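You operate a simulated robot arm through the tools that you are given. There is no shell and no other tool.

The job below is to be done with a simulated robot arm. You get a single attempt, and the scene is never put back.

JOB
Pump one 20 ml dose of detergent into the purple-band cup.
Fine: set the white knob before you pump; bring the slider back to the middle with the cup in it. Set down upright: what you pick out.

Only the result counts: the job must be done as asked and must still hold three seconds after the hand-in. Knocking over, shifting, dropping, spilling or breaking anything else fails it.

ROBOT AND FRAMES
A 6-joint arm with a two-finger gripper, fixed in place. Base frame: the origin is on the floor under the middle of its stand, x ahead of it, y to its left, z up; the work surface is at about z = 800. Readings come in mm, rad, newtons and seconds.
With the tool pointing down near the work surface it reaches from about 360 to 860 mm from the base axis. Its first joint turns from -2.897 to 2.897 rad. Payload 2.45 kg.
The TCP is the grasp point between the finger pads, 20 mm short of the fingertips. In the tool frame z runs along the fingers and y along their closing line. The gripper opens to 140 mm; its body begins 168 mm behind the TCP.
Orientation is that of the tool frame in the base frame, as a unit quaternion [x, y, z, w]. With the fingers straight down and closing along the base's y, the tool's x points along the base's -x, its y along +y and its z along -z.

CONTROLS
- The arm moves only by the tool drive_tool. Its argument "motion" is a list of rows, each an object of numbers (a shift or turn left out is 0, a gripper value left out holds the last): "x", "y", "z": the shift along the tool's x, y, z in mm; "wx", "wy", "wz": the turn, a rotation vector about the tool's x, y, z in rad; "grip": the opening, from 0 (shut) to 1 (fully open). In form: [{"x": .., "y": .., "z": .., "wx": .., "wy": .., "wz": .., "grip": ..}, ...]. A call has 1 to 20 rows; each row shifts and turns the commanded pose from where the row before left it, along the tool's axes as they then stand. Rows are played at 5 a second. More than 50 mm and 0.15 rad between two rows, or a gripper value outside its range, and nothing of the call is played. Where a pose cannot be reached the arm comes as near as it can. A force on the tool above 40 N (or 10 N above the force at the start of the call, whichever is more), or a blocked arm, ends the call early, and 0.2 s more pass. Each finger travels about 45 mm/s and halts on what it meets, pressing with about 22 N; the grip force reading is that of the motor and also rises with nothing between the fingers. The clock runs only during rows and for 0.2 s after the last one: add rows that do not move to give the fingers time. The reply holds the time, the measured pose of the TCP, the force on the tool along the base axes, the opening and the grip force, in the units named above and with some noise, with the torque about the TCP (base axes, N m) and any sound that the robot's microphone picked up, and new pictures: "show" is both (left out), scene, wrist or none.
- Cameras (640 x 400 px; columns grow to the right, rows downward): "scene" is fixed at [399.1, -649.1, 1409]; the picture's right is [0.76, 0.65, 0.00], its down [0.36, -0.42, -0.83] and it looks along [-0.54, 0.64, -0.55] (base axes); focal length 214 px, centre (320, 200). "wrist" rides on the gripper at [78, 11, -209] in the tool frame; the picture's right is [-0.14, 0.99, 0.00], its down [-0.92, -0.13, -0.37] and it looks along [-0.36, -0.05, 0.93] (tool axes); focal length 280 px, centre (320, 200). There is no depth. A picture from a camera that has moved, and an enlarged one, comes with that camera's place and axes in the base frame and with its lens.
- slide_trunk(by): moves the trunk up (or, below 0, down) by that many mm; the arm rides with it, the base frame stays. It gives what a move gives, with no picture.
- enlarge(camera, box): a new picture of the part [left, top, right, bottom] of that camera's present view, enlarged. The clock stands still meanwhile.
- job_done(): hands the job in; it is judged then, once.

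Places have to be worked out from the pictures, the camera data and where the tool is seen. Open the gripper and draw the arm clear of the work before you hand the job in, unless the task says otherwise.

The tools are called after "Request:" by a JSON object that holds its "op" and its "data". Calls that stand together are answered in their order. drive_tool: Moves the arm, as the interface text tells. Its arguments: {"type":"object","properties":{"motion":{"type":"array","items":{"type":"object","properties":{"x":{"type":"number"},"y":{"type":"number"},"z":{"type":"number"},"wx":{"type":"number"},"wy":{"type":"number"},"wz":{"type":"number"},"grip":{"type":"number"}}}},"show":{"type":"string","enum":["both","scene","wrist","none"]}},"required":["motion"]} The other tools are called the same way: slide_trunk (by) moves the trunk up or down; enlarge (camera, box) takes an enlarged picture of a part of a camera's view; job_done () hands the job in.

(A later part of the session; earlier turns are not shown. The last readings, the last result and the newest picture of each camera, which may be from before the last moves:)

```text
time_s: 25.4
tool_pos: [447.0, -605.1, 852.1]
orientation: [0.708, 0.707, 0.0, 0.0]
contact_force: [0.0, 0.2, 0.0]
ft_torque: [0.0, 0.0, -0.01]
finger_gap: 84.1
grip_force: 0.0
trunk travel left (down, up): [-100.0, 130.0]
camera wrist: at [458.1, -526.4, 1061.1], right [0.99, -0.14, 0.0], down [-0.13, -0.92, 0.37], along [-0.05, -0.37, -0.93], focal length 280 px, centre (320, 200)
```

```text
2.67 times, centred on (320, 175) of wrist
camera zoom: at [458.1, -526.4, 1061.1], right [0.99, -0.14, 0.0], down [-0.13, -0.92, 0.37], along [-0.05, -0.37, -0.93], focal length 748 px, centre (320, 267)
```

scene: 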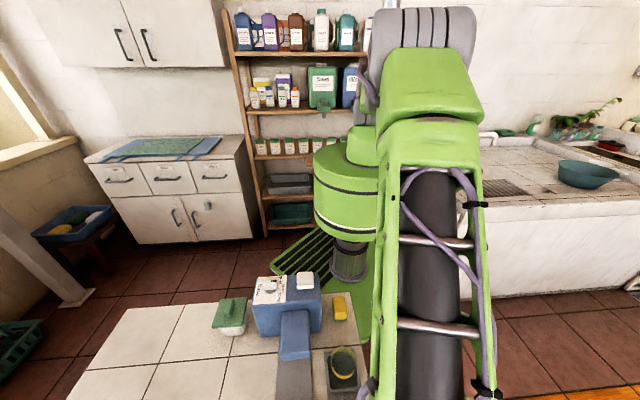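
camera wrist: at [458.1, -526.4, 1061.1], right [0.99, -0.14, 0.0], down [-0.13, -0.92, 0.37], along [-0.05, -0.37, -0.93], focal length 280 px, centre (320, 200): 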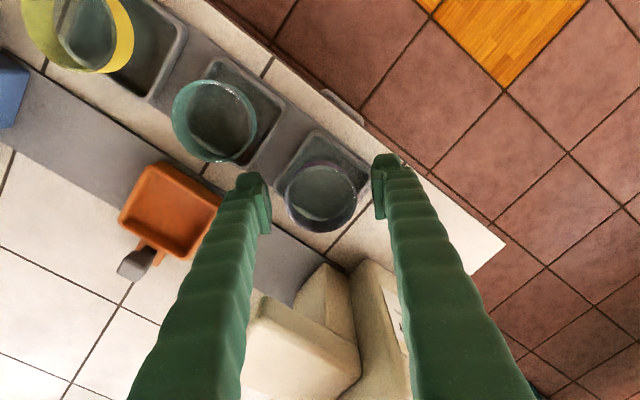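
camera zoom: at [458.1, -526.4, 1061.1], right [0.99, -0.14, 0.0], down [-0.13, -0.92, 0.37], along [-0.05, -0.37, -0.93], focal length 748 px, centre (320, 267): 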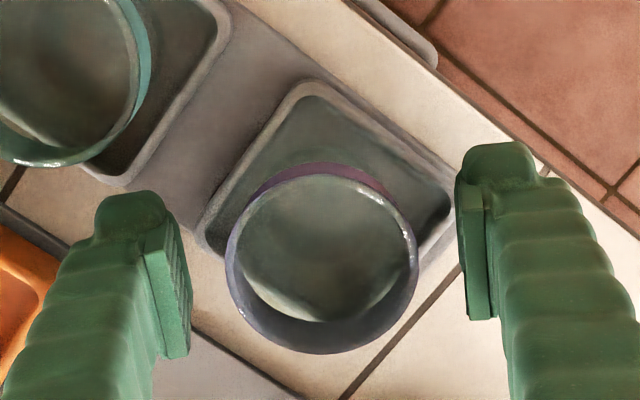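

No contact on the way down, and the cup sits between the pads with the tips above the holder's rim. I close on it.

Request:
{"op": "drive_tool", "data": {"motion": [{"grip": 0.45}, {"grip": 0.38}, {"grip": 0.36}, {"grip": 0.36}, {}], "show": "wrist"}}

Request:
{"op": "enlarge", "data": {"camera": "wrist", "box": [200, 100, 440, 250]}}

```text
time_s: 26.6
tool_pos: [446.0, -604.7, 853.0]
orientation: [0.707, 0.707, 0.001, 0.0]
contact_force: [0.9, -0.6, 0.5]
ft_torque: [-0.01, -0.02, 0.01]
finger_gap: 52.4
grip_force: 21.9
trunk travel left (down, up): [-100.0, 130.0]
camera wrist: at [458.0, -526.4, 1061.1], right [0.99, -0.14, 0.0], down [-0.13, -0.92, 0.37], along [-0.05, -0.36, -0.93], focal length 280 px, centre (320, 200)
```

wrist: 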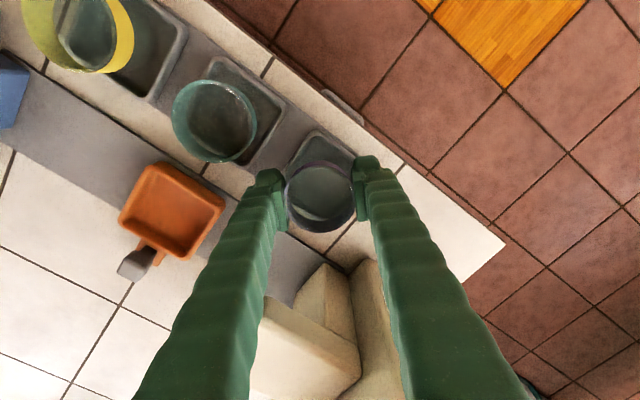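

```text
2.67 times, centred on (320, 175) of wrist
camera zoom: at [458.0, -526.4, 1061.1], right [0.99, -0.14, 0.0], down [-0.13, -0.92, 0.37], along [-0.05, -0.36, -0.93], focal length 748 px, centre (320, 267)
```

zoom: 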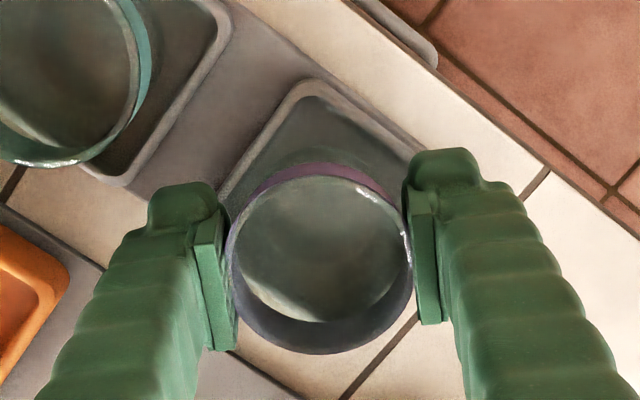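

The fingers stopped at 52.4 mm with 21.9 N, so the cup is held. I keep squeezing and lift straight up slowly.

Request:
{"op": "drive_tool", "data": {"motion": [{"grip": 0.3}, {"z": -8}, {"z": -12}, {"z": -15}, {"z": -15}, {"z": -15}, {"z": -10}, {}]}}

Request:
{"op": "enlarge", "data": {"camera": "wrist", "box": [200, 100, 440, 250]}}

```text
time_s: 28.4
tool_pos: [447.2, -603.9, 925.8]
orientation: [0.708, 0.707, 0.0, 0.0]
contact_force: [0.7, -0.3, -0.7]
ft_torque: [0.03, 0.04, 0.01]
finger_gap: 52.1
grip_force: 21.8
trunk travel left (down, up): [-100.0, 130.0]
camera wrist: at [457.6, -527.0, 1135.4], right [0.99, -0.14, 0.0], down [-0.13, -0.92, 0.37], along [-0.05, -0.37, -0.93], focal length 280 px, centre (320, 200)
```

scene: 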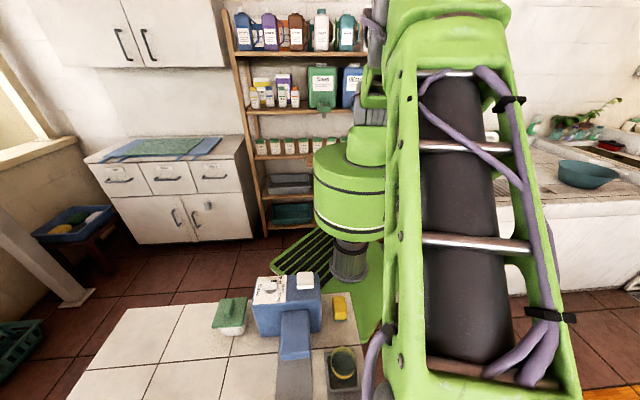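
wrist: 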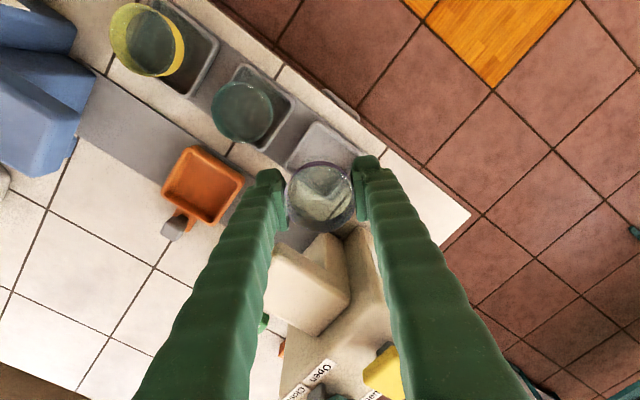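

```text
2.67 times, centred on (320, 175) of wrist
camera zoom: at [457.6, -527.0, 1135.4], right [0.99, -0.14, 0.0], down [-0.13, -0.92, 0.37], along [-0.05, -0.37, -0.93], focal length 748 px, centre (320, 267)
```

zoom: 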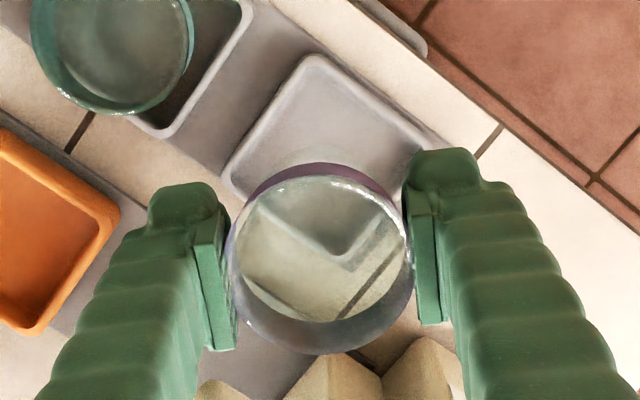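

The cup is lifted upright and the holder below is empty. I carry it level along -x to above the orange tray, then look again before lowering.

Request:
{"op": "drive_tool", "data": {"motion": [{"y": -8, "x": -1}, {"y": -16, "x": -1}, {"y": -20, "x": -1}, {"y": -20, "x": -1}, {"y": -20, "x": -1}, {"y": -20, "x": -1}, {"y": -20, "x": -1}, {"y": -14, "x": -1}, {"y": -7}, {}]}}

Request:
{"op": "enlarge", "data": {"camera": "wrist", "box": [200, 100, 440, 250]}}

Request:
{"op": "enlarge", "data": {"camera": "scene", "box": [200, 260, 424, 400]}}

```text
time_s: 30.6
tool_pos: [300.4, -614.6, 927.4]
orientation: [0.708, 0.706, 0.0, 0.0]
contact_force: [0.4, 1.2, 0.1]
ft_torque: [0.02, -0.01, -0.01]
finger_gap: 52.1
grip_force: 21.9
trunk travel left (down, up): [-100.0, 130.0]
camera wrist: at [312.6, -535.5, 1135.8], right [0.99, -0.14, 0.0], down [-0.13, -0.92, 0.37], along [-0.05, -0.37, -0.93], focal length 280 px, centre (320, 200)
```

scene: 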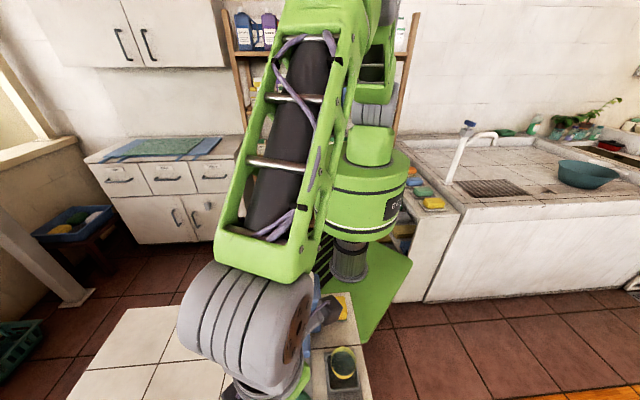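
wrist: 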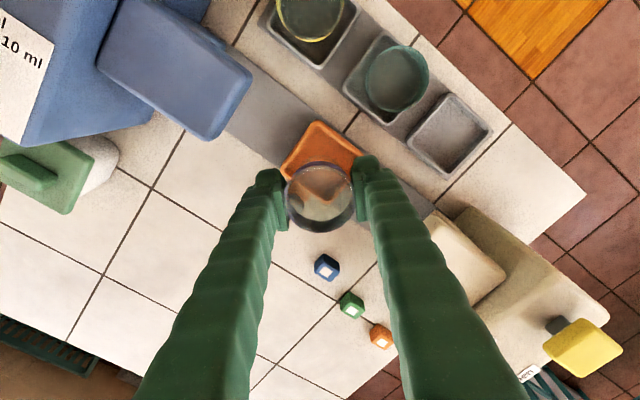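

```text
2.67 times, centred on (320, 175) of wrist
camera zoom: at [312.6, -535.5, 1135.8], right [0.99, -0.14, 0.0], down [-0.13, -0.92, 0.37], along [-0.05, -0.37, -0.93], focal length 748 px, centre (320, 267)
```

zoom: 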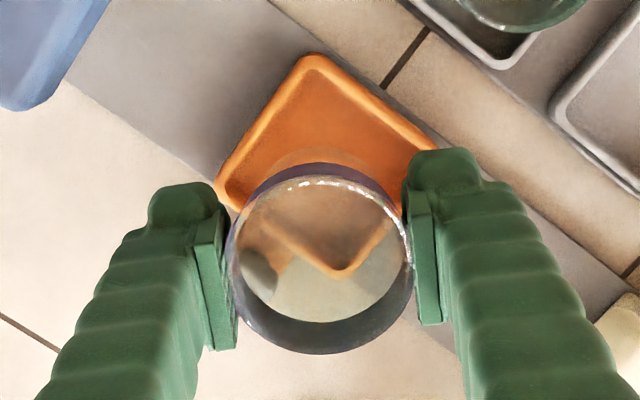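

```text
2.86 times, centred on (312, 330) of scene
camera zoom: at [399.1, -649.1, 1409.0], right [0.76, 0.65, 0.0], down [0.36, -0.42, -0.83], along [-0.54, 0.64, -0.55], focal length 613 px, centre (343, -171)
```

zoom: 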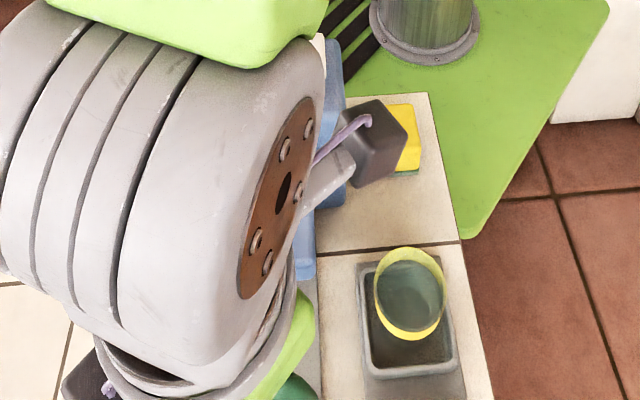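

The tray lies almost right below. I enlarge to measure its centre precisely before lowering.

Request:
{"op": "enlarge", "data": {"camera": "wrist", "box": [260, 110, 388, 230]}}

```text
3.33 times, centred on (324, 170) of wrist
camera zoom: at [312.6, -535.5, 1135.8], right [0.99, -0.14, 0.0], down [-0.13, -0.92, 0.37], along [-0.05, -0.37, -0.93], focal length 935 px, centre (307, 300)
```

zoom: 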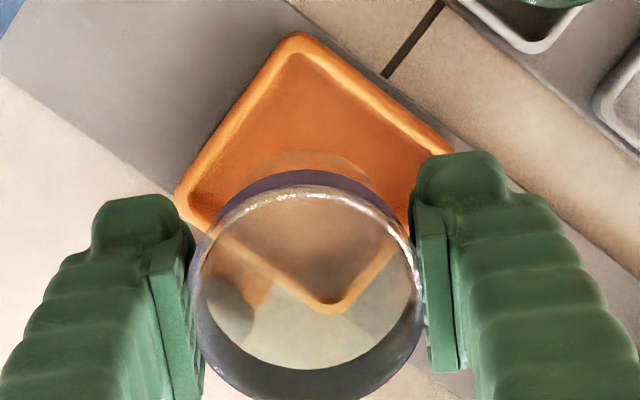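

The tray centre is about 2.4 mm further in x and 1.6 mm in y than the tool. I correct this and lower to just above contact.

Request:
{"op": "drive_tool", "data": {"motion": [{"y": 2.4, "x": 1.6}, {"z": 12}, {"z": 14}, {"z": 14}, {"z": 10}, {}]}}

Request:
{"op": "enlarge", "data": {"camera": "wrist", "box": [260, 110, 388, 230]}}

```text
time_s: 32.0
tool_pos: [304.5, -612.1, 877.3]
orientation: [0.708, 0.706, 0.0, 0.0]
contact_force: [-0.2, -0.3, -0.7]
ft_torque: [0.02, 0.0, -0.01]
finger_gap: 52.2
grip_force: 21.6
trunk travel left (down, up): [-100.0, 130.0]
camera wrist: at [315.5, -533.5, 1085.3], right [0.99, -0.14, 0.0], down [-0.13, -0.92, 0.37], along [-0.05, -0.37, -0.93], focal length 280 px, centre (320, 200)
```

scene: 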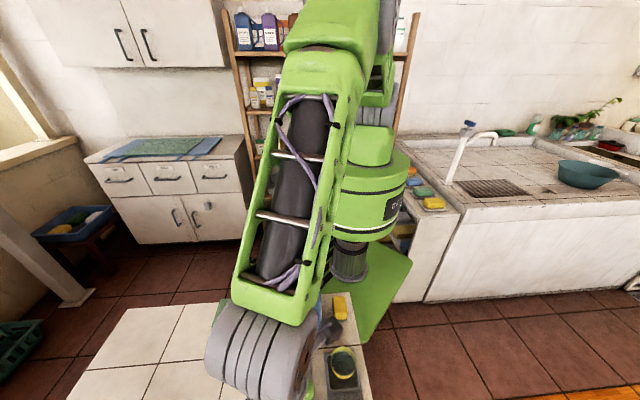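
wrist: 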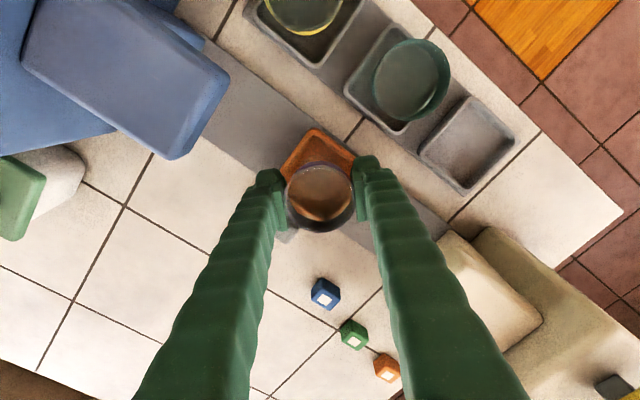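

```text
3.33 times, centred on (324, 170) of wrist
camera zoom: at [315.5, -533.5, 1085.3], right [0.99, -0.14, 0.0], down [-0.13, -0.92, 0.37], along [-0.05, -0.37, -0.93], focal length 935 px, centre (307, 300)
```

zoom: 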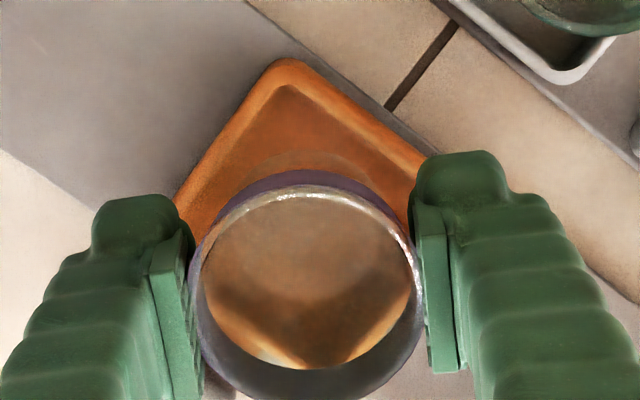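

The cup is centred over the tray. I lower further in small steps, watching the vertical force for touchdown.

Request:
{"op": "drive_tool", "data": {"motion": [{"z": 6}, {"z": 5}, {"z": 3}, {"z": 2}, {}], "show": "none"}}

```text
time_s: 33.2
tool_pos: [303.6, -609.8, 860.8]
orientation: [0.707, 0.707, -0.001, 0.0]
contact_force: [-1.0, -0.8, -0.3]
ft_torque: [-0.02, -0.01, 0.01]
finger_gap: 52.2
grip_force: 21.6
trunk travel left (down, up): [-100.0, 130.0]
```

No contact yet at z ≈ 861. I continue in 2 mm steps.

Request:
{"op": "drive_tool", "data": {"motion": [{"z": 2}, {"z": 2}, {}], "show": "none"}}

```text
time_s: 34.0
tool_pos: [303.7, -611.9, 856.1]
orientation: [0.708, 0.706, -0.001, 0.0]
contact_force: [-0.4, 1.0, 5.3]
ft_torque: [0.05, 0.0, 0.02]
finger_gap: 52.0
grip_force: 21.8
trunk travel left (down, up): [-100.0, 130.0]
```

A 5 N upward force shows the cup has touched the tray floor. I check the picture before releasing.

Request:
{"op": "enlarge", "data": {"camera": "wrist", "box": [260, 110, 388, 230]}}

```text
3.33 times, centred on (324, 170) of wrist
camera zoom: at [315.5, -533.5, 1065.7], right [0.99, -0.14, 0.0], down [-0.13, -0.92, 0.37], along [-0.05, -0.37, -0.93], focal length 935 px, centre (307, 300)
```

zoom: 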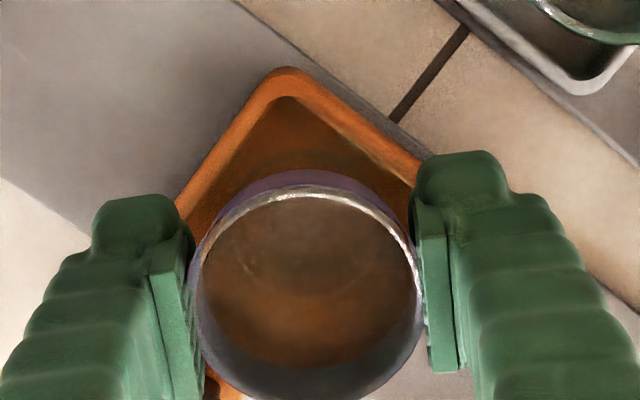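

The touchdown height fits the cup standing on the tray floor inside the rim. I open gently and rise straight up.

Request:
{"op": "drive_tool", "data": {"motion": [{"grip": 0.42}, {"grip": 0.5}, {"grip": 0.55}, {}, {"z": -15}, {"z": -20}, {"z": -25}, {"z": -30}, {}]}}

Request:
{"op": "enlarge", "data": {"camera": "wrist", "box": [200, 100, 440, 250]}}

```text
time_s: 36.0
tool_pos: [302.0, -611.2, 947.7]
orientation: [0.708, 0.706, 0.0, 0.0]
contact_force: [0.3, 0.4, 0.0]
ft_torque: [-0.01, -0.03, -0.02]
finger_gap: 76.8
grip_force: 0.1
trunk travel left (down, up): [-100.0, 130.0]
camera wrist: at [313.8, -533.2, 1155.9], right [0.99, -0.14, 0.0], down [-0.13, -0.92, 0.37], along [-0.05, -0.36, -0.93], focal length 280 px, centre (320, 200)
```

scene: 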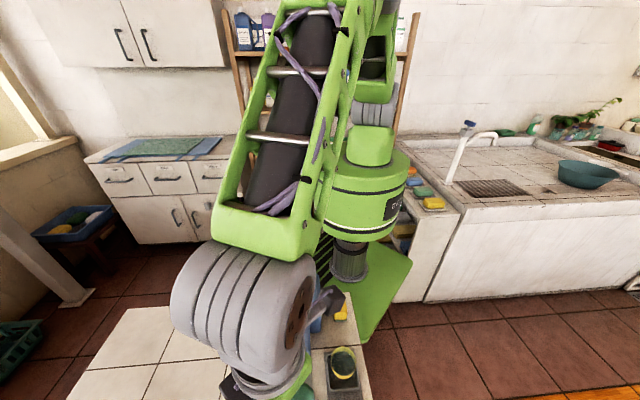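
wrist: 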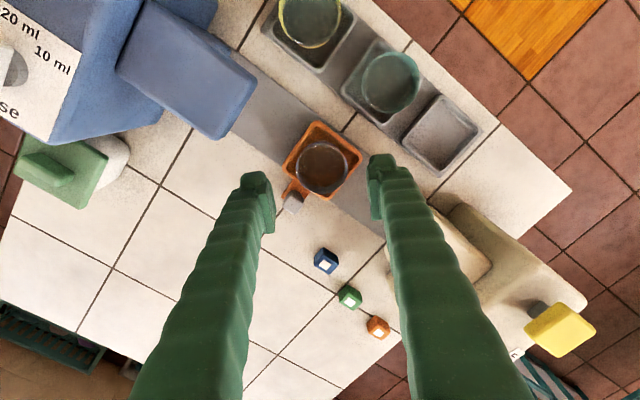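

```text
2.67 times, centred on (320, 175) of wrist
camera zoom: at [313.8, -533.2, 1155.9], right [0.99, -0.14, 0.0], down [-0.13, -0.92, 0.37], along [-0.05, -0.36, -0.93], focal length 748 px, centre (320, 267)
```

zoom: 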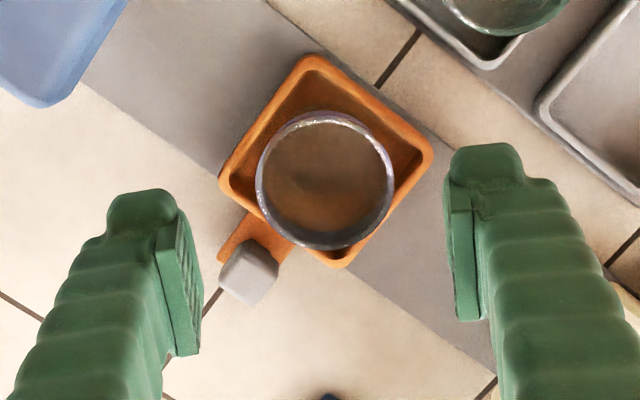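

The purple cup now stands in the tray. I enlarge the handle and the blue spout to plan the slide.

Request:
{"op": "enlarge", "data": {"camera": "wrist", "box": [260, 110, 380, 230]}}

Request:
{"op": "enlarge", "data": {"camera": "wrist", "box": [100, 0, 380, 175]}}

```text
3.33 times, centred on (320, 170) of wrist
camera zoom: at [313.8, -533.2, 1155.9], right [0.99, -0.14, 0.0], down [-0.13, -0.92, 0.37], along [-0.05, -0.36, -0.93], focal length 935 px, centre (320, 300)
```

zoom: 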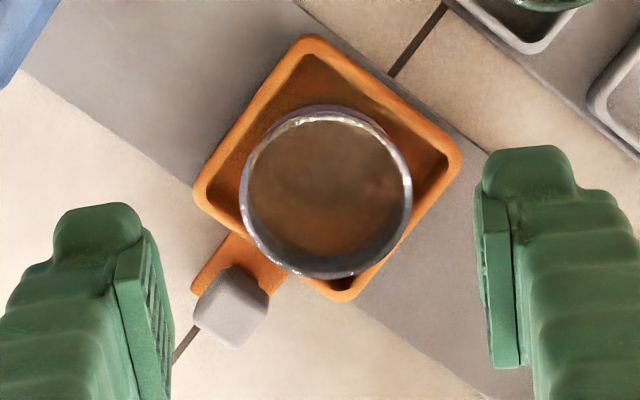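

```text
2.29 times, centred on (240, 88) of wrist
camera zoom: at [313.8, -533.2, 1155.9], right [0.99, -0.14, 0.0], down [-0.13, -0.92, 0.37], along [-0.05, -0.36, -0.93], focal length 641 px, centre (503, 457)
```

zoom: 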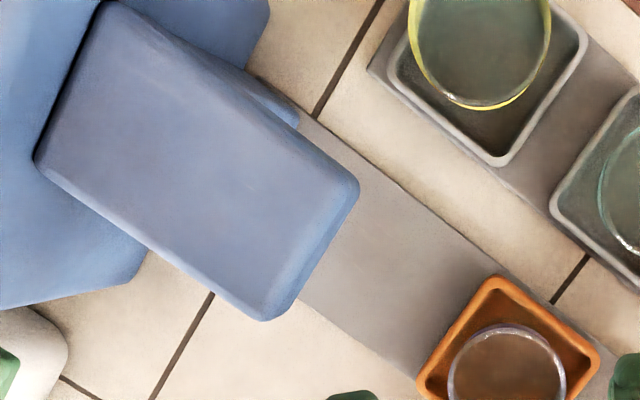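

The handle knob stands near (261, -655) with its top at about z 842, in line with the tray centre (u direction). I rise, turn to yaw 45° so the fingers close along the rail, and come over the handle.

Request:
{"op": "drive_tool", "data": {"motion": [{"z": -20, "grip": 0.4}, {"z": -20}, {"wz": -0.139}, {"wz": -0.139}, {"wz": -0.139}, {"wz": -0.139}, {"wz": -0.139}, {"wz": -0.139}, {"wz": -0.139}, {"wz": -0.139}, {"wz": -0.139}, {"wz": -0.139}, {"wz": -0.139}, {"wz": -0.139}, {"wz": -0.139}, {"wz": -0.139}, {"wz": -0.139}, {"wz": -0.139}, {"wz": -0.132}, {}], "show": "none"}}

Request:
{"op": "drive_tool", "data": {"motion": [{"x": 20, "y": -0.6}, {"x": 20, "y": -0.6}, {"x": 20, "y": -0.6}, {"z": 25}, {"z": 25}, {}]}}

Request:
{"op": "enlarge", "data": {"camera": "wrist", "box": [220, 110, 420, 235]}}

```text
time_s: 40.2
tool_pos: [304.2, -611.0, 986.7]
orientation: [-0.383, 0.924, 0.0, 0.0]
contact_force: [-0.4, -0.5, -0.7]
ft_torque: [-0.05, 0.02, 0.02]
finger_gap: 55.9
grip_force: 0.1
trunk travel left (down, up): [-100.0, 130.0]
```

```text
time_s: 41.6
tool_pos: [262.0, -653.6, 937.9]
orientation: [-0.382, 0.924, 0.0, 0.0]
contact_force: [0.1, -0.2, -0.4]
ft_torque: [0.02, -0.03, 0.02]
finger_gap: 55.8
grip_force: 0.0
trunk travel left (down, up): [-100.0, 130.0]
camera wrist: at [199.8, -701.7, 1146.0], right [-0.6, 0.8, 0.0], down [0.74, 0.56, 0.37], along [0.29, 0.22, -0.93], focal length 280 px, centre (320, 200)
```

scene: 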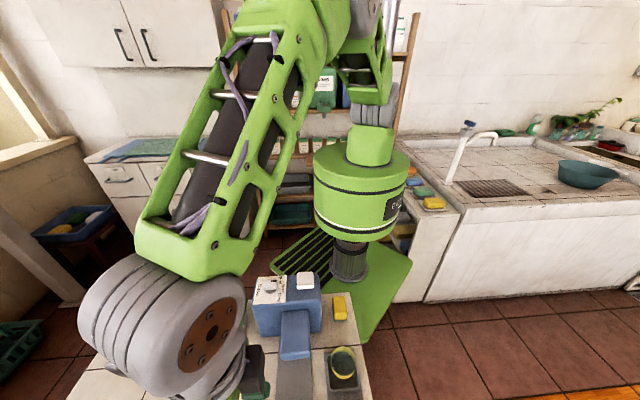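
wrist: 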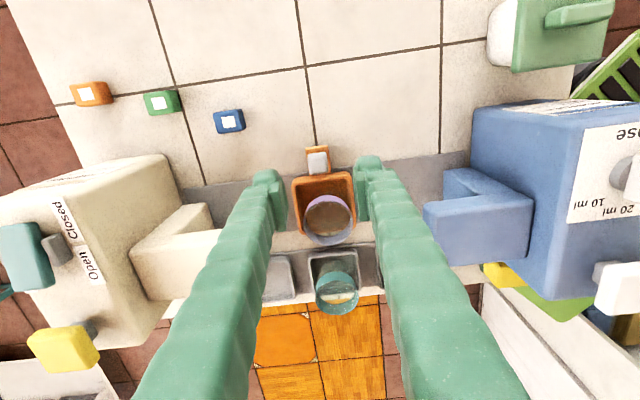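

```text
3.20 times, centred on (320, 172) of wrist
camera zoom: at [199.8, -701.7, 1146.0], right [-0.6, 0.8, 0.0], down [0.74, 0.56, 0.37], along [0.29, 0.22, -0.93], focal length 897 px, centre (320, 288)
```

zoom: 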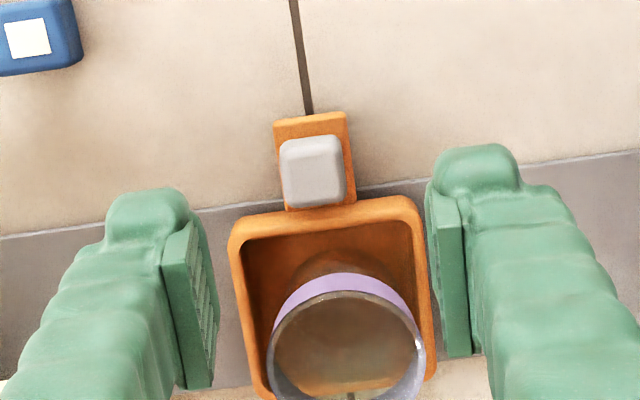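

The knob is about 2 mm off the tool line toward +u. I shift, then lower over it with the fingers 56 mm apart and check.

Request:
{"op": "drive_tool", "data": {"motion": [{"x": 3.5, "y": -2.2}, {"z": 25}, {"z": 25}, {"z": 20}, {"z": 15}, {}]}}

Request:
{"op": "enlarge", "data": {"camera": "wrist", "box": [220, 110, 420, 235]}}

```text
time_s: 43.0
tool_pos: [263.5, -658.5, 851.7]
orientation: [-0.382, 0.924, -0.001, 0.001]
contact_force: [0.3, -0.6, 0.0]
ft_torque: [-0.02, 0.02, 0.01]
finger_gap: 56.0
grip_force: 0.1
trunk travel left (down, up): [-100.0, 130.0]
camera wrist: at [199.9, -706.5, 1061.5], right [-0.6, 0.8, 0.0], down [0.74, 0.56, 0.37], along [0.29, 0.22, -0.93], focal length 280 px, centre (320, 200)
```

scene: 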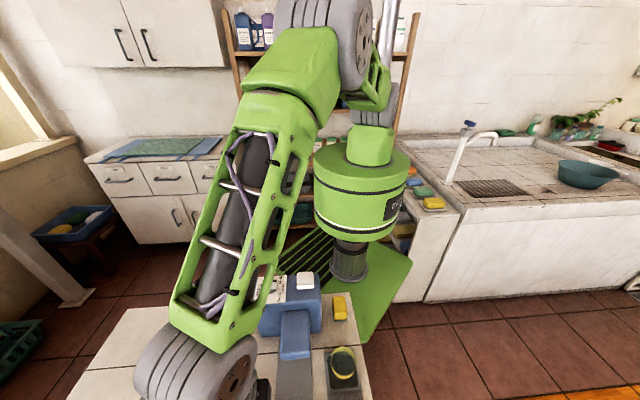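
wrist: 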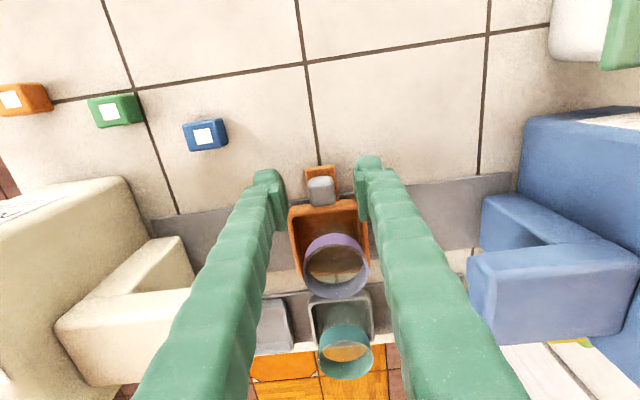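

```text
3.20 times, centred on (320, 172) of wrist
camera zoom: at [199.9, -706.5, 1061.5], right [-0.6, 0.8, 0.0], down [0.74, 0.56, 0.37], along [0.29, 0.22, -0.93], focal length 897 px, centre (320, 288)
```

zoom: 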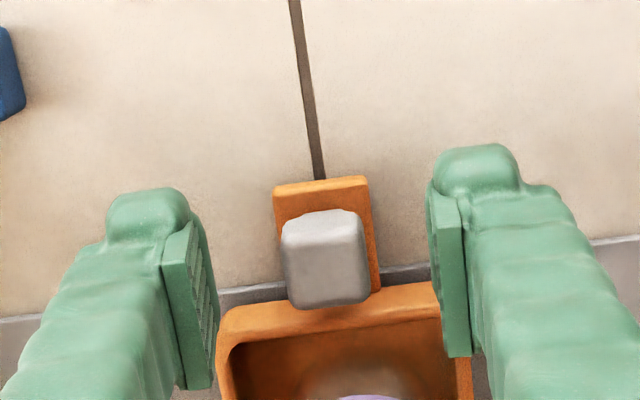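

The knob is 1.3 mm right of centre now. I correct, go 7 mm lower and close on it gently.

Request:
{"op": "drive_tool", "data": {"motion": [{"y": 1.2, "z": 4}, {"z": 3}, {"grip": 0.25}, {"grip": 0.18}, {"grip": 0.1}, {"grip": 0.1}, {}], "show": "wrist"}}

Request:
{"op": "enlarge", "data": {"camera": "wrist", "box": [220, 110, 420, 235]}}

```text
time_s: 44.6
tool_pos: [261.1, -657.9, 844.3]
orientation: [-0.382, 0.924, 0.0, 0.001]
contact_force: [0.0, -0.3, -1.3]
ft_torque: [-0.05, -0.01, 0.12]
finger_gap: 20.7
grip_force: 44.9
trunk travel left (down, up): [-100.0, 130.0]
camera wrist: at [198.9, -705.8, 1054.0], right [-0.6, 0.8, 0.0], down [0.74, 0.56, 0.37], along [0.29, 0.22, -0.93], focal length 280 px, centre (320, 200)
```

wrist: 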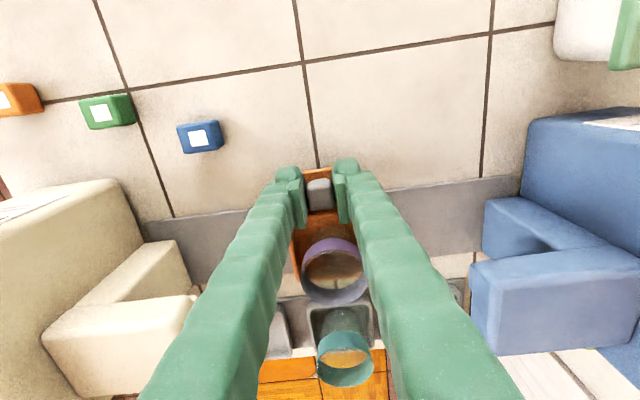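

```text
3.20 times, centred on (320, 172) of wrist
camera zoom: at [198.9, -705.8, 1054.0], right [-0.6, 0.8, 0.0], down [0.74, 0.56, 0.37], along [0.29, 0.22, -0.93], focal length 897 px, centre (320, 288)
```

zoom: 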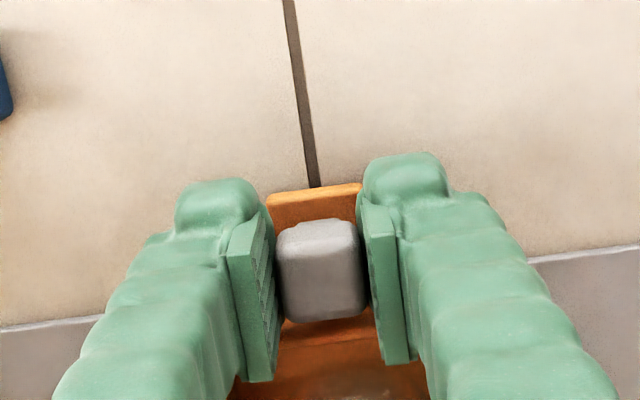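

The knob is gripped (gap 20.7 mm). Before sliding I enlarge the blue spout area to understand the space below it.

Request:
{"op": "enlarge", "data": {"camera": "wrist", "box": [430, 90, 640, 370]}}

Request:
{"op": "enlarge", "data": {"camera": "wrist", "box": [0, 150, 320, 400]}}

Request:
{"op": "enlarge", "data": {"camera": "scene", "box": [220, 260, 380, 400]}}

```text
1.43 times, centred on (535, 230) of wrist
camera zoom: at [198.9, -705.8, 1054.0], right [-0.6, 0.8, 0.0], down [0.74, 0.56, 0.37], along [0.29, 0.22, -0.93], focal length 401 px, centre (13, 157)
```

zoom: 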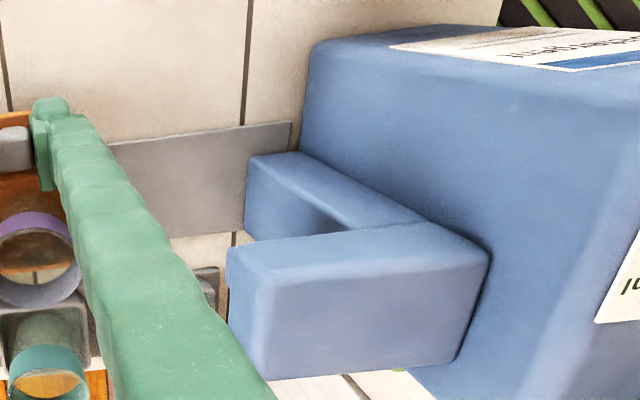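

```text
1.60 times, centred on (160, 275) of wrist
camera zoom: at [198.9, -705.8, 1054.0], right [-0.6, 0.8, 0.0], down [0.74, 0.56, 0.37], along [0.29, 0.22, -0.93], focal length 449 px, centre (576, 80)
```

zoom: 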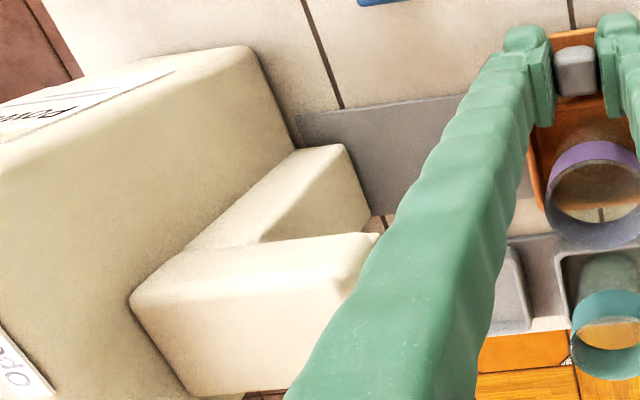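

```text
2.86 times, centred on (300, 330) of scene
camera zoom: at [399.1, -649.1, 1409.0], right [0.76, 0.65, 0.0], down [0.36, -0.42, -0.83], along [-0.54, 0.64, -0.55], focal length 613 px, centre (377, -171)
```

zoom: 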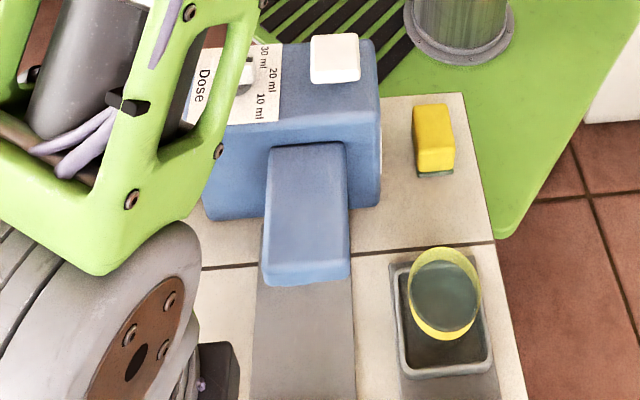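

Under the blue spout (underside about z 893, cup rim about 860) there is free room, with a column behind it at u ≈ 499, so the tray should travel about 115 mm. I slide slowly along +tool y, starting with 60 mm.

Request:
{"op": "drive_tool", "data": {"motion": [{"y": 3}, {"y": 6}, {"y": 8}, {"y": 8}, {"y": 8}, {"y": 8}, {"y": 8}, {"y": 6}, {"y": 5}, {}]}}

Request:
{"op": "enlarge", "data": {"camera": "wrist", "box": [220, 110, 540, 330]}}

```text
time_s: 46.8
tool_pos: [218.0, -614.3, 844.0]
orientation: [-0.382, 0.924, 0.0, 0.0]
contact_force: [0.1, -1.4, 4.1]
ft_torque: [-0.03, 0.05, 0.1]
finger_gap: 20.8
grip_force: 45.1
trunk travel left (down, up): [-100.0, 130.0]
camera wrist: at [156.0, -662.7, 1054.1], right [-0.6, 0.8, 0.0], down [0.74, 0.56, 0.37], along [0.29, 0.22, -0.93], focal length 280 px, centre (320, 200)
```

scene: 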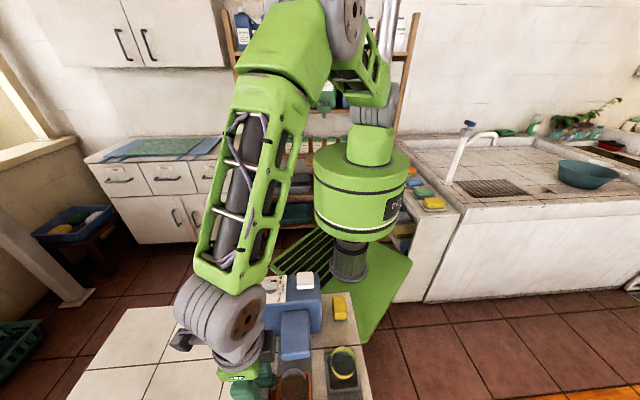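
wrist: 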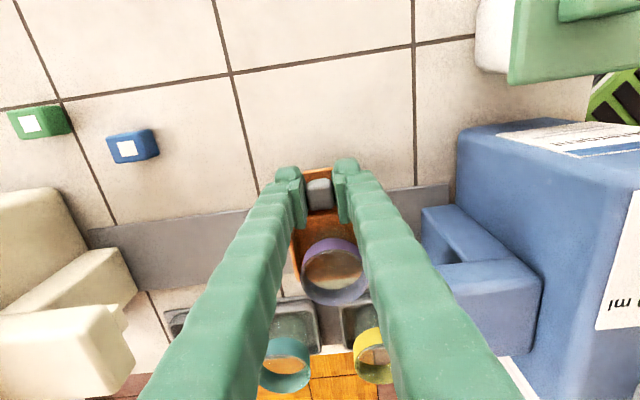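

```text
1.82 times, centred on (380, 220) of wrist
camera zoom: at [156.0, -662.7, 1054.1], right [-0.6, 0.8, 0.0], down [0.74, 0.56, 0.37], along [0.29, 0.22, -0.93], focal length 510 px, centre (211, 164)
```

zoom: 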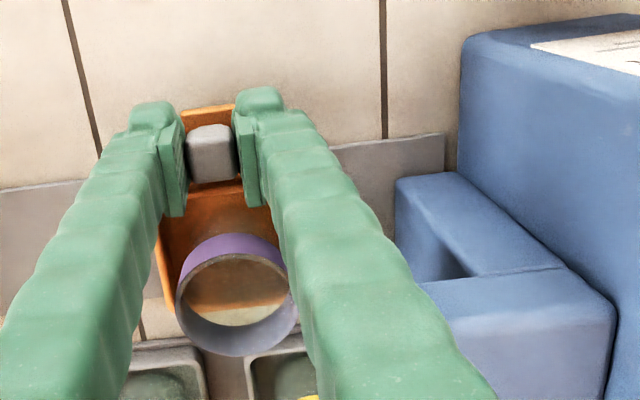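

The slider and cup move smoothly with the gripper. I slide another 45 mm.

Request:
{"op": "drive_tool", "data": {"motion": [{"y": 4}, {"y": 7}, {"y": 8}, {"y": 8}, {"y": 8}, {"y": 6}, {"y": 4}, {}]}}

Request:
{"op": "enlarge", "data": {"camera": "wrist", "box": [220, 110, 540, 330]}}

Request:
{"op": "enlarge", "data": {"camera": "scene", "box": [220, 260, 380, 400]}}

```text
time_s: 48.6
tool_pos: [187.4, -584.0, 845.3]
orientation: [-0.382, 0.924, 0.0, 0.0]
contact_force: [-2.4, -2.4, -2.0]
ft_torque: [-0.17, 0.16, 0.11]
finger_gap: 21.1
grip_force: 45.0
trunk travel left (down, up): [-100.0, 130.0]
camera wrist: at [124.3, -631.4, 1054.0], right [-0.6, 0.8, 0.0], down [0.74, 0.56, 0.37], along [0.29, 0.22, -0.93], focal length 280 px, centre (320, 200)
```

scene: 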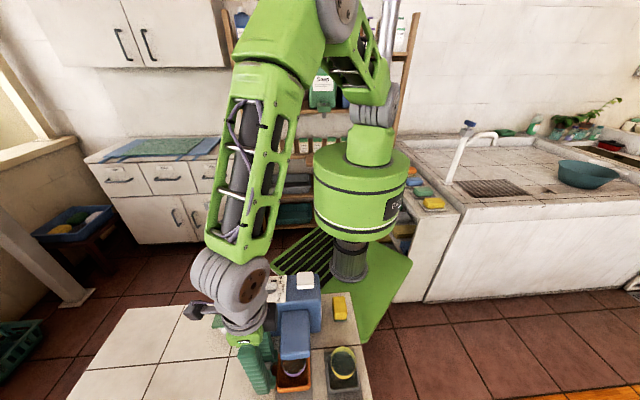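
wrist: 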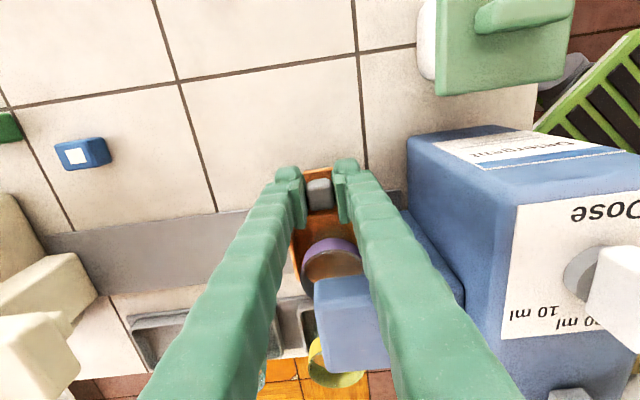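

```text
1.82 times, centred on (380, 220) of wrist
camera zoom: at [124.3, -631.4, 1054.0], right [-0.6, 0.8, 0.0], down [0.74, 0.56, 0.37], along [0.29, 0.22, -0.93], focal length 510 px, centre (211, 164)
```

zoom: 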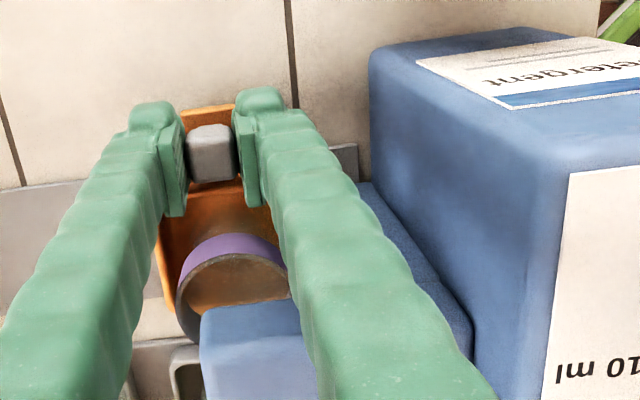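

```text
2.86 times, centred on (300, 330) of scene
camera zoom: at [399.1, -649.1, 1409.0], right [0.76, 0.65, 0.0], down [0.36, -0.42, -0.83], along [-0.54, 0.64, -0.55], focal length 613 px, centre (377, -171)
```

zoom: 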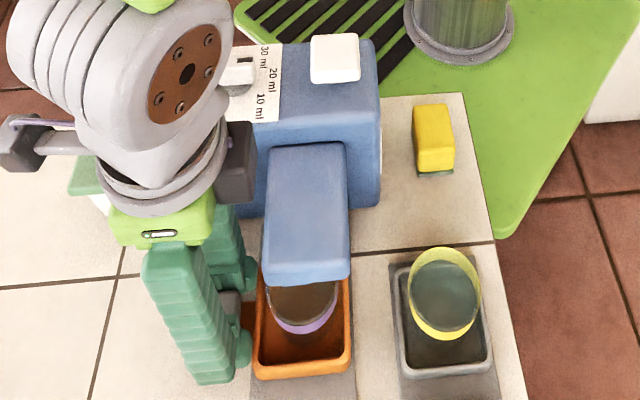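

The scene view shows the tray nearly under the spout. I continue in small steps, watching for the stop.

Request:
{"op": "drive_tool", "data": {"motion": [{"y": 2}, {"y": 2}, {"y": 2}, {}], "show": "none"}}

```text
time_s: 49.6
tool_pos: [184.4, -580.3, 844.9]
orientation: [-0.382, 0.924, 0.001, 0.001]
contact_force: [4.5, -1.4, -1.9]
ft_torque: [0.01, -0.12, 0.07]
finger_gap: 21.0
grip_force: 44.7
trunk travel left (down, up): [-100.0, 130.0]
```

Request:
{"op": "drive_tool", "data": {"motion": [{"y": 2}, {"y": 1}, {}], "show": "none"}}

```text
time_s: 50.4
tool_pos: [184.2, -579.7, 844.5]
orientation: [-0.382, 0.924, -0.002, -0.001]
contact_force: [28.7, -13.8, 0.3]
ft_torque: [-0.1, -0.44, 0.08]
finger_gap: 20.7
grip_force: 45.4
trunk travel left (down, up): [-100.0, 130.0]
```

A 30 N reaction along the rail shows the slider is at its stop (about 110 mm of travel). I ease back the command to relieve the push and look.

Request:
{"op": "drive_tool", "data": {"motion": [{"y": -1.5}, {"y": -1}, {}]}}

Request:
{"op": "enlarge", "data": {"camera": "scene", "box": [220, 260, 380, 400]}}

Request:
{"op": "enlarge", "data": {"camera": "wrist", "box": [220, 110, 540, 330]}}

```text
time_s: 51.2
tool_pos: [182.6, -580.0, 844.6]
orientation: [-0.382, 0.924, -0.001, -0.001]
contact_force: [24.8, -13.4, 7.3]
ft_torque: [-0.17, -0.24, 0.08]
finger_gap: 20.8
grip_force: 45.4
trunk travel left (down, up): [-100.0, 130.0]
camera wrist: at [120.9, -627.1, 1054.2], right [-0.6, 0.8, 0.0], down [0.74, 0.56, 0.37], along [0.29, 0.22, -0.93], focal length 280 px, centre (320, 200)
```

scene: 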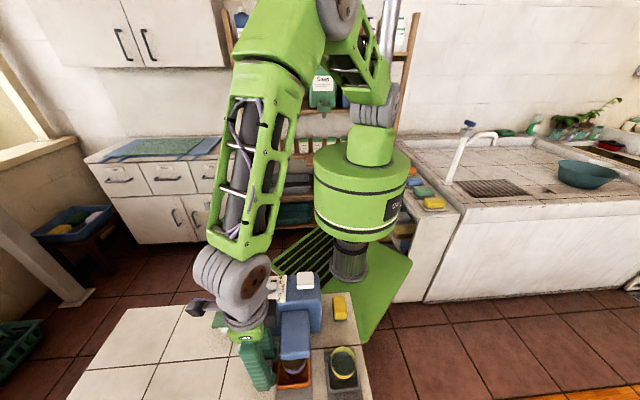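
wrist: 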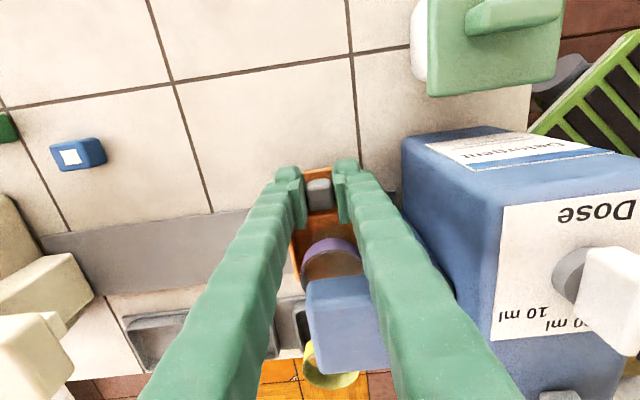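

```text
2.86 times, centred on (300, 330) of scene
camera zoom: at [399.1, -649.1, 1409.0], right [0.76, 0.65, 0.0], down [0.36, -0.42, -0.83], along [-0.54, 0.64, -0.55], focal length 613 px, centre (377, -171)
```

zoom: 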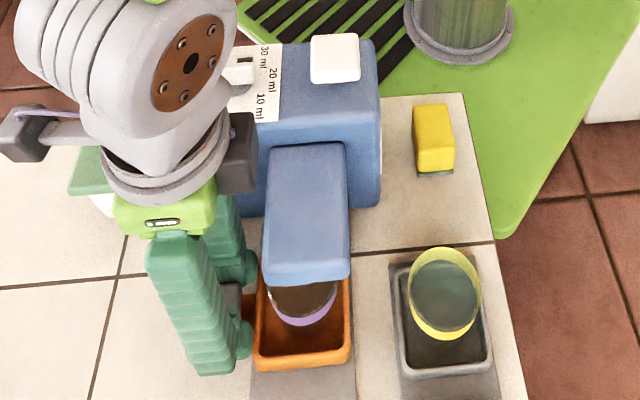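

```text
1.82 times, centred on (380, 220) of wrist
camera zoom: at [120.9, -627.1, 1054.2], right [-0.6, 0.8, 0.0], down [0.74, 0.56, 0.37], along [0.29, 0.22, -0.93], focal length 510 px, centre (211, 164)
```

zoom: 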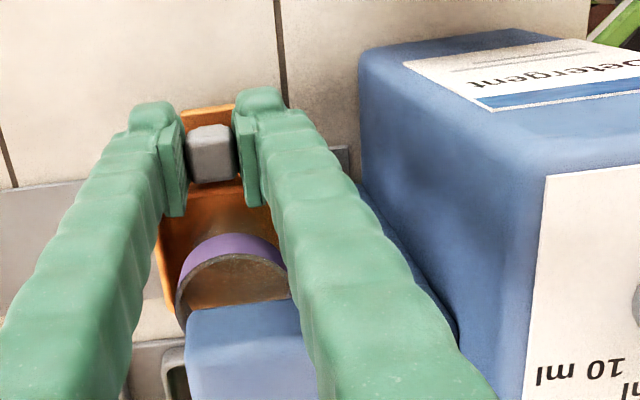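

The reading still shows about 27 N along the rail, so I ease off a little more until the push is gone.

Request:
{"op": "drive_tool", "data": {"motion": [{"y": -1}, {}, {}], "show": "none"}}

```text
time_s: 52.0
tool_pos: [183.5, -579.4, 845.7]
orientation: [-0.381, 0.925, 0.0, -0.001]
contact_force: [15.6, -9.9, 12.5]
ft_torque: [-0.12, -0.12, 0.1]
finger_gap: 20.7
grip_force: 44.9
trunk travel left (down, up): [-100.0, 130.0]
```

Request:
{"op": "drive_tool", "data": {"motion": [{"y": -1}, {}, {}], "show": "none"}}

```text
time_s: 52.8
tool_pos: [183.2, -579.4, 845.4]
orientation: [-0.382, 0.924, 0.001, -0.001]
contact_force: [5.4, -7.2, 8.7]
ft_torque: [-0.14, 0.0, 0.11]
finger_gap: 20.8
grip_force: 45.2
trunk travel left (down, up): [-100.0, 130.0]
```

The push is down to a few newtons and the slider stays at the stop. I relieve the rest, open to 42 mm and rise straight up.

Request:
{"op": "drive_tool", "data": {"motion": [{"y": -0.7}, {"grip": 0.2}, {"grip": 0.28}, {"grip": 0.3}, {}, {"z": -15}, {"z": -20}, {"z": -30}, {"z": -40}, {"z": -40}, {"z": -40}, {}]}}

Request:
{"op": "enlarge", "data": {"camera": "scene", "box": [220, 260, 380, 400]}}

Request:
{"op": "enlarge", "data": {"camera": "wrist", "box": [220, 80, 540, 280]}}

```text
time_s: 55.4
tool_pos: [184.9, -579.9, 1029.7]
orientation: [-0.381, 0.924, 0.0, 0.0]
contact_force: [-0.3, 0.1, -0.9]
ft_torque: [0.02, -0.02, -0.01]
finger_gap: 42.0
grip_force: 0.0
trunk travel left (down, up): [-100.0, 130.0]
camera wrist: at [123.1, -628.1, 1239.6], right [-0.6, 0.8, 0.0], down [0.74, 0.56, 0.37], along [0.29, 0.22, -0.93], focal length 280 px, centre (320, 200)
```

scene: 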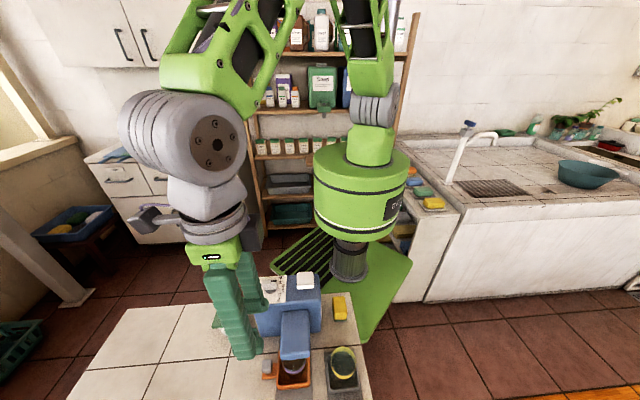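
wrist: 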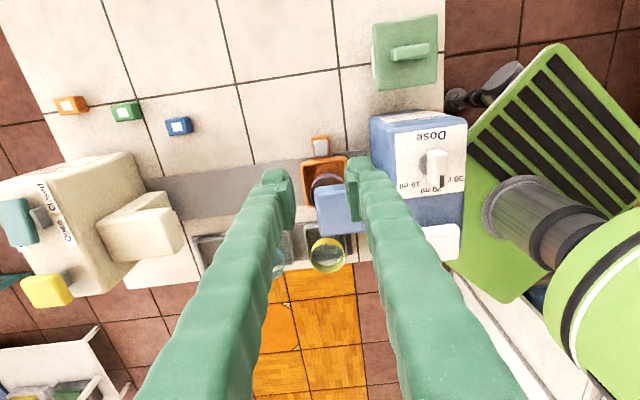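

```text
2.86 times, centred on (300, 330) of scene
camera zoom: at [399.1, -649.1, 1409.0], right [0.76, 0.65, 0.0], down [0.36, -0.42, -0.83], along [-0.54, 0.64, -0.55], focal length 613 px, centre (377, -171)
```

zoom: 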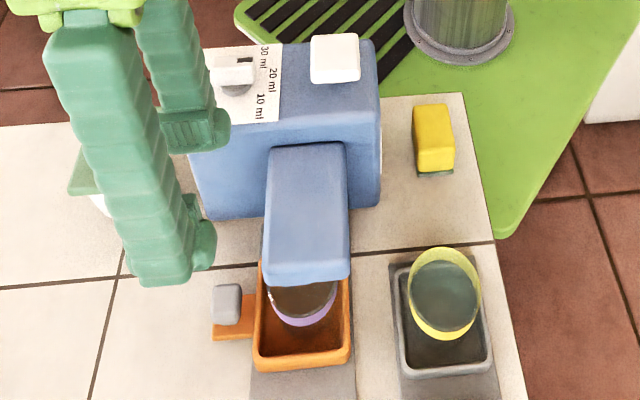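

```text
2.00 times, centred on (380, 180) of wrist
camera zoom: at [123.1, -628.1, 1239.6], right [-0.6, 0.8, 0.0], down [0.74, 0.56, 0.37], along [0.29, 0.22, -0.93], focal length 561 px, centre (200, 240)
```

zoom: 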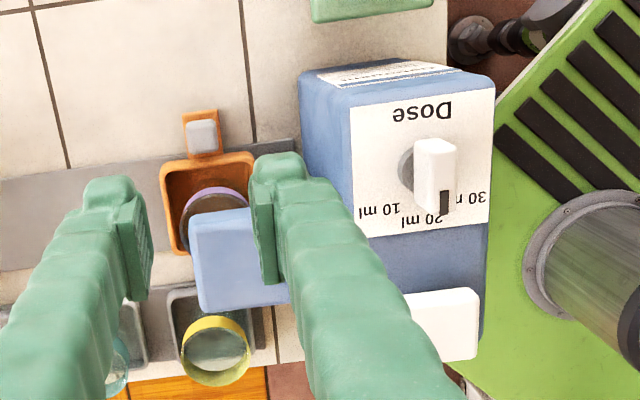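

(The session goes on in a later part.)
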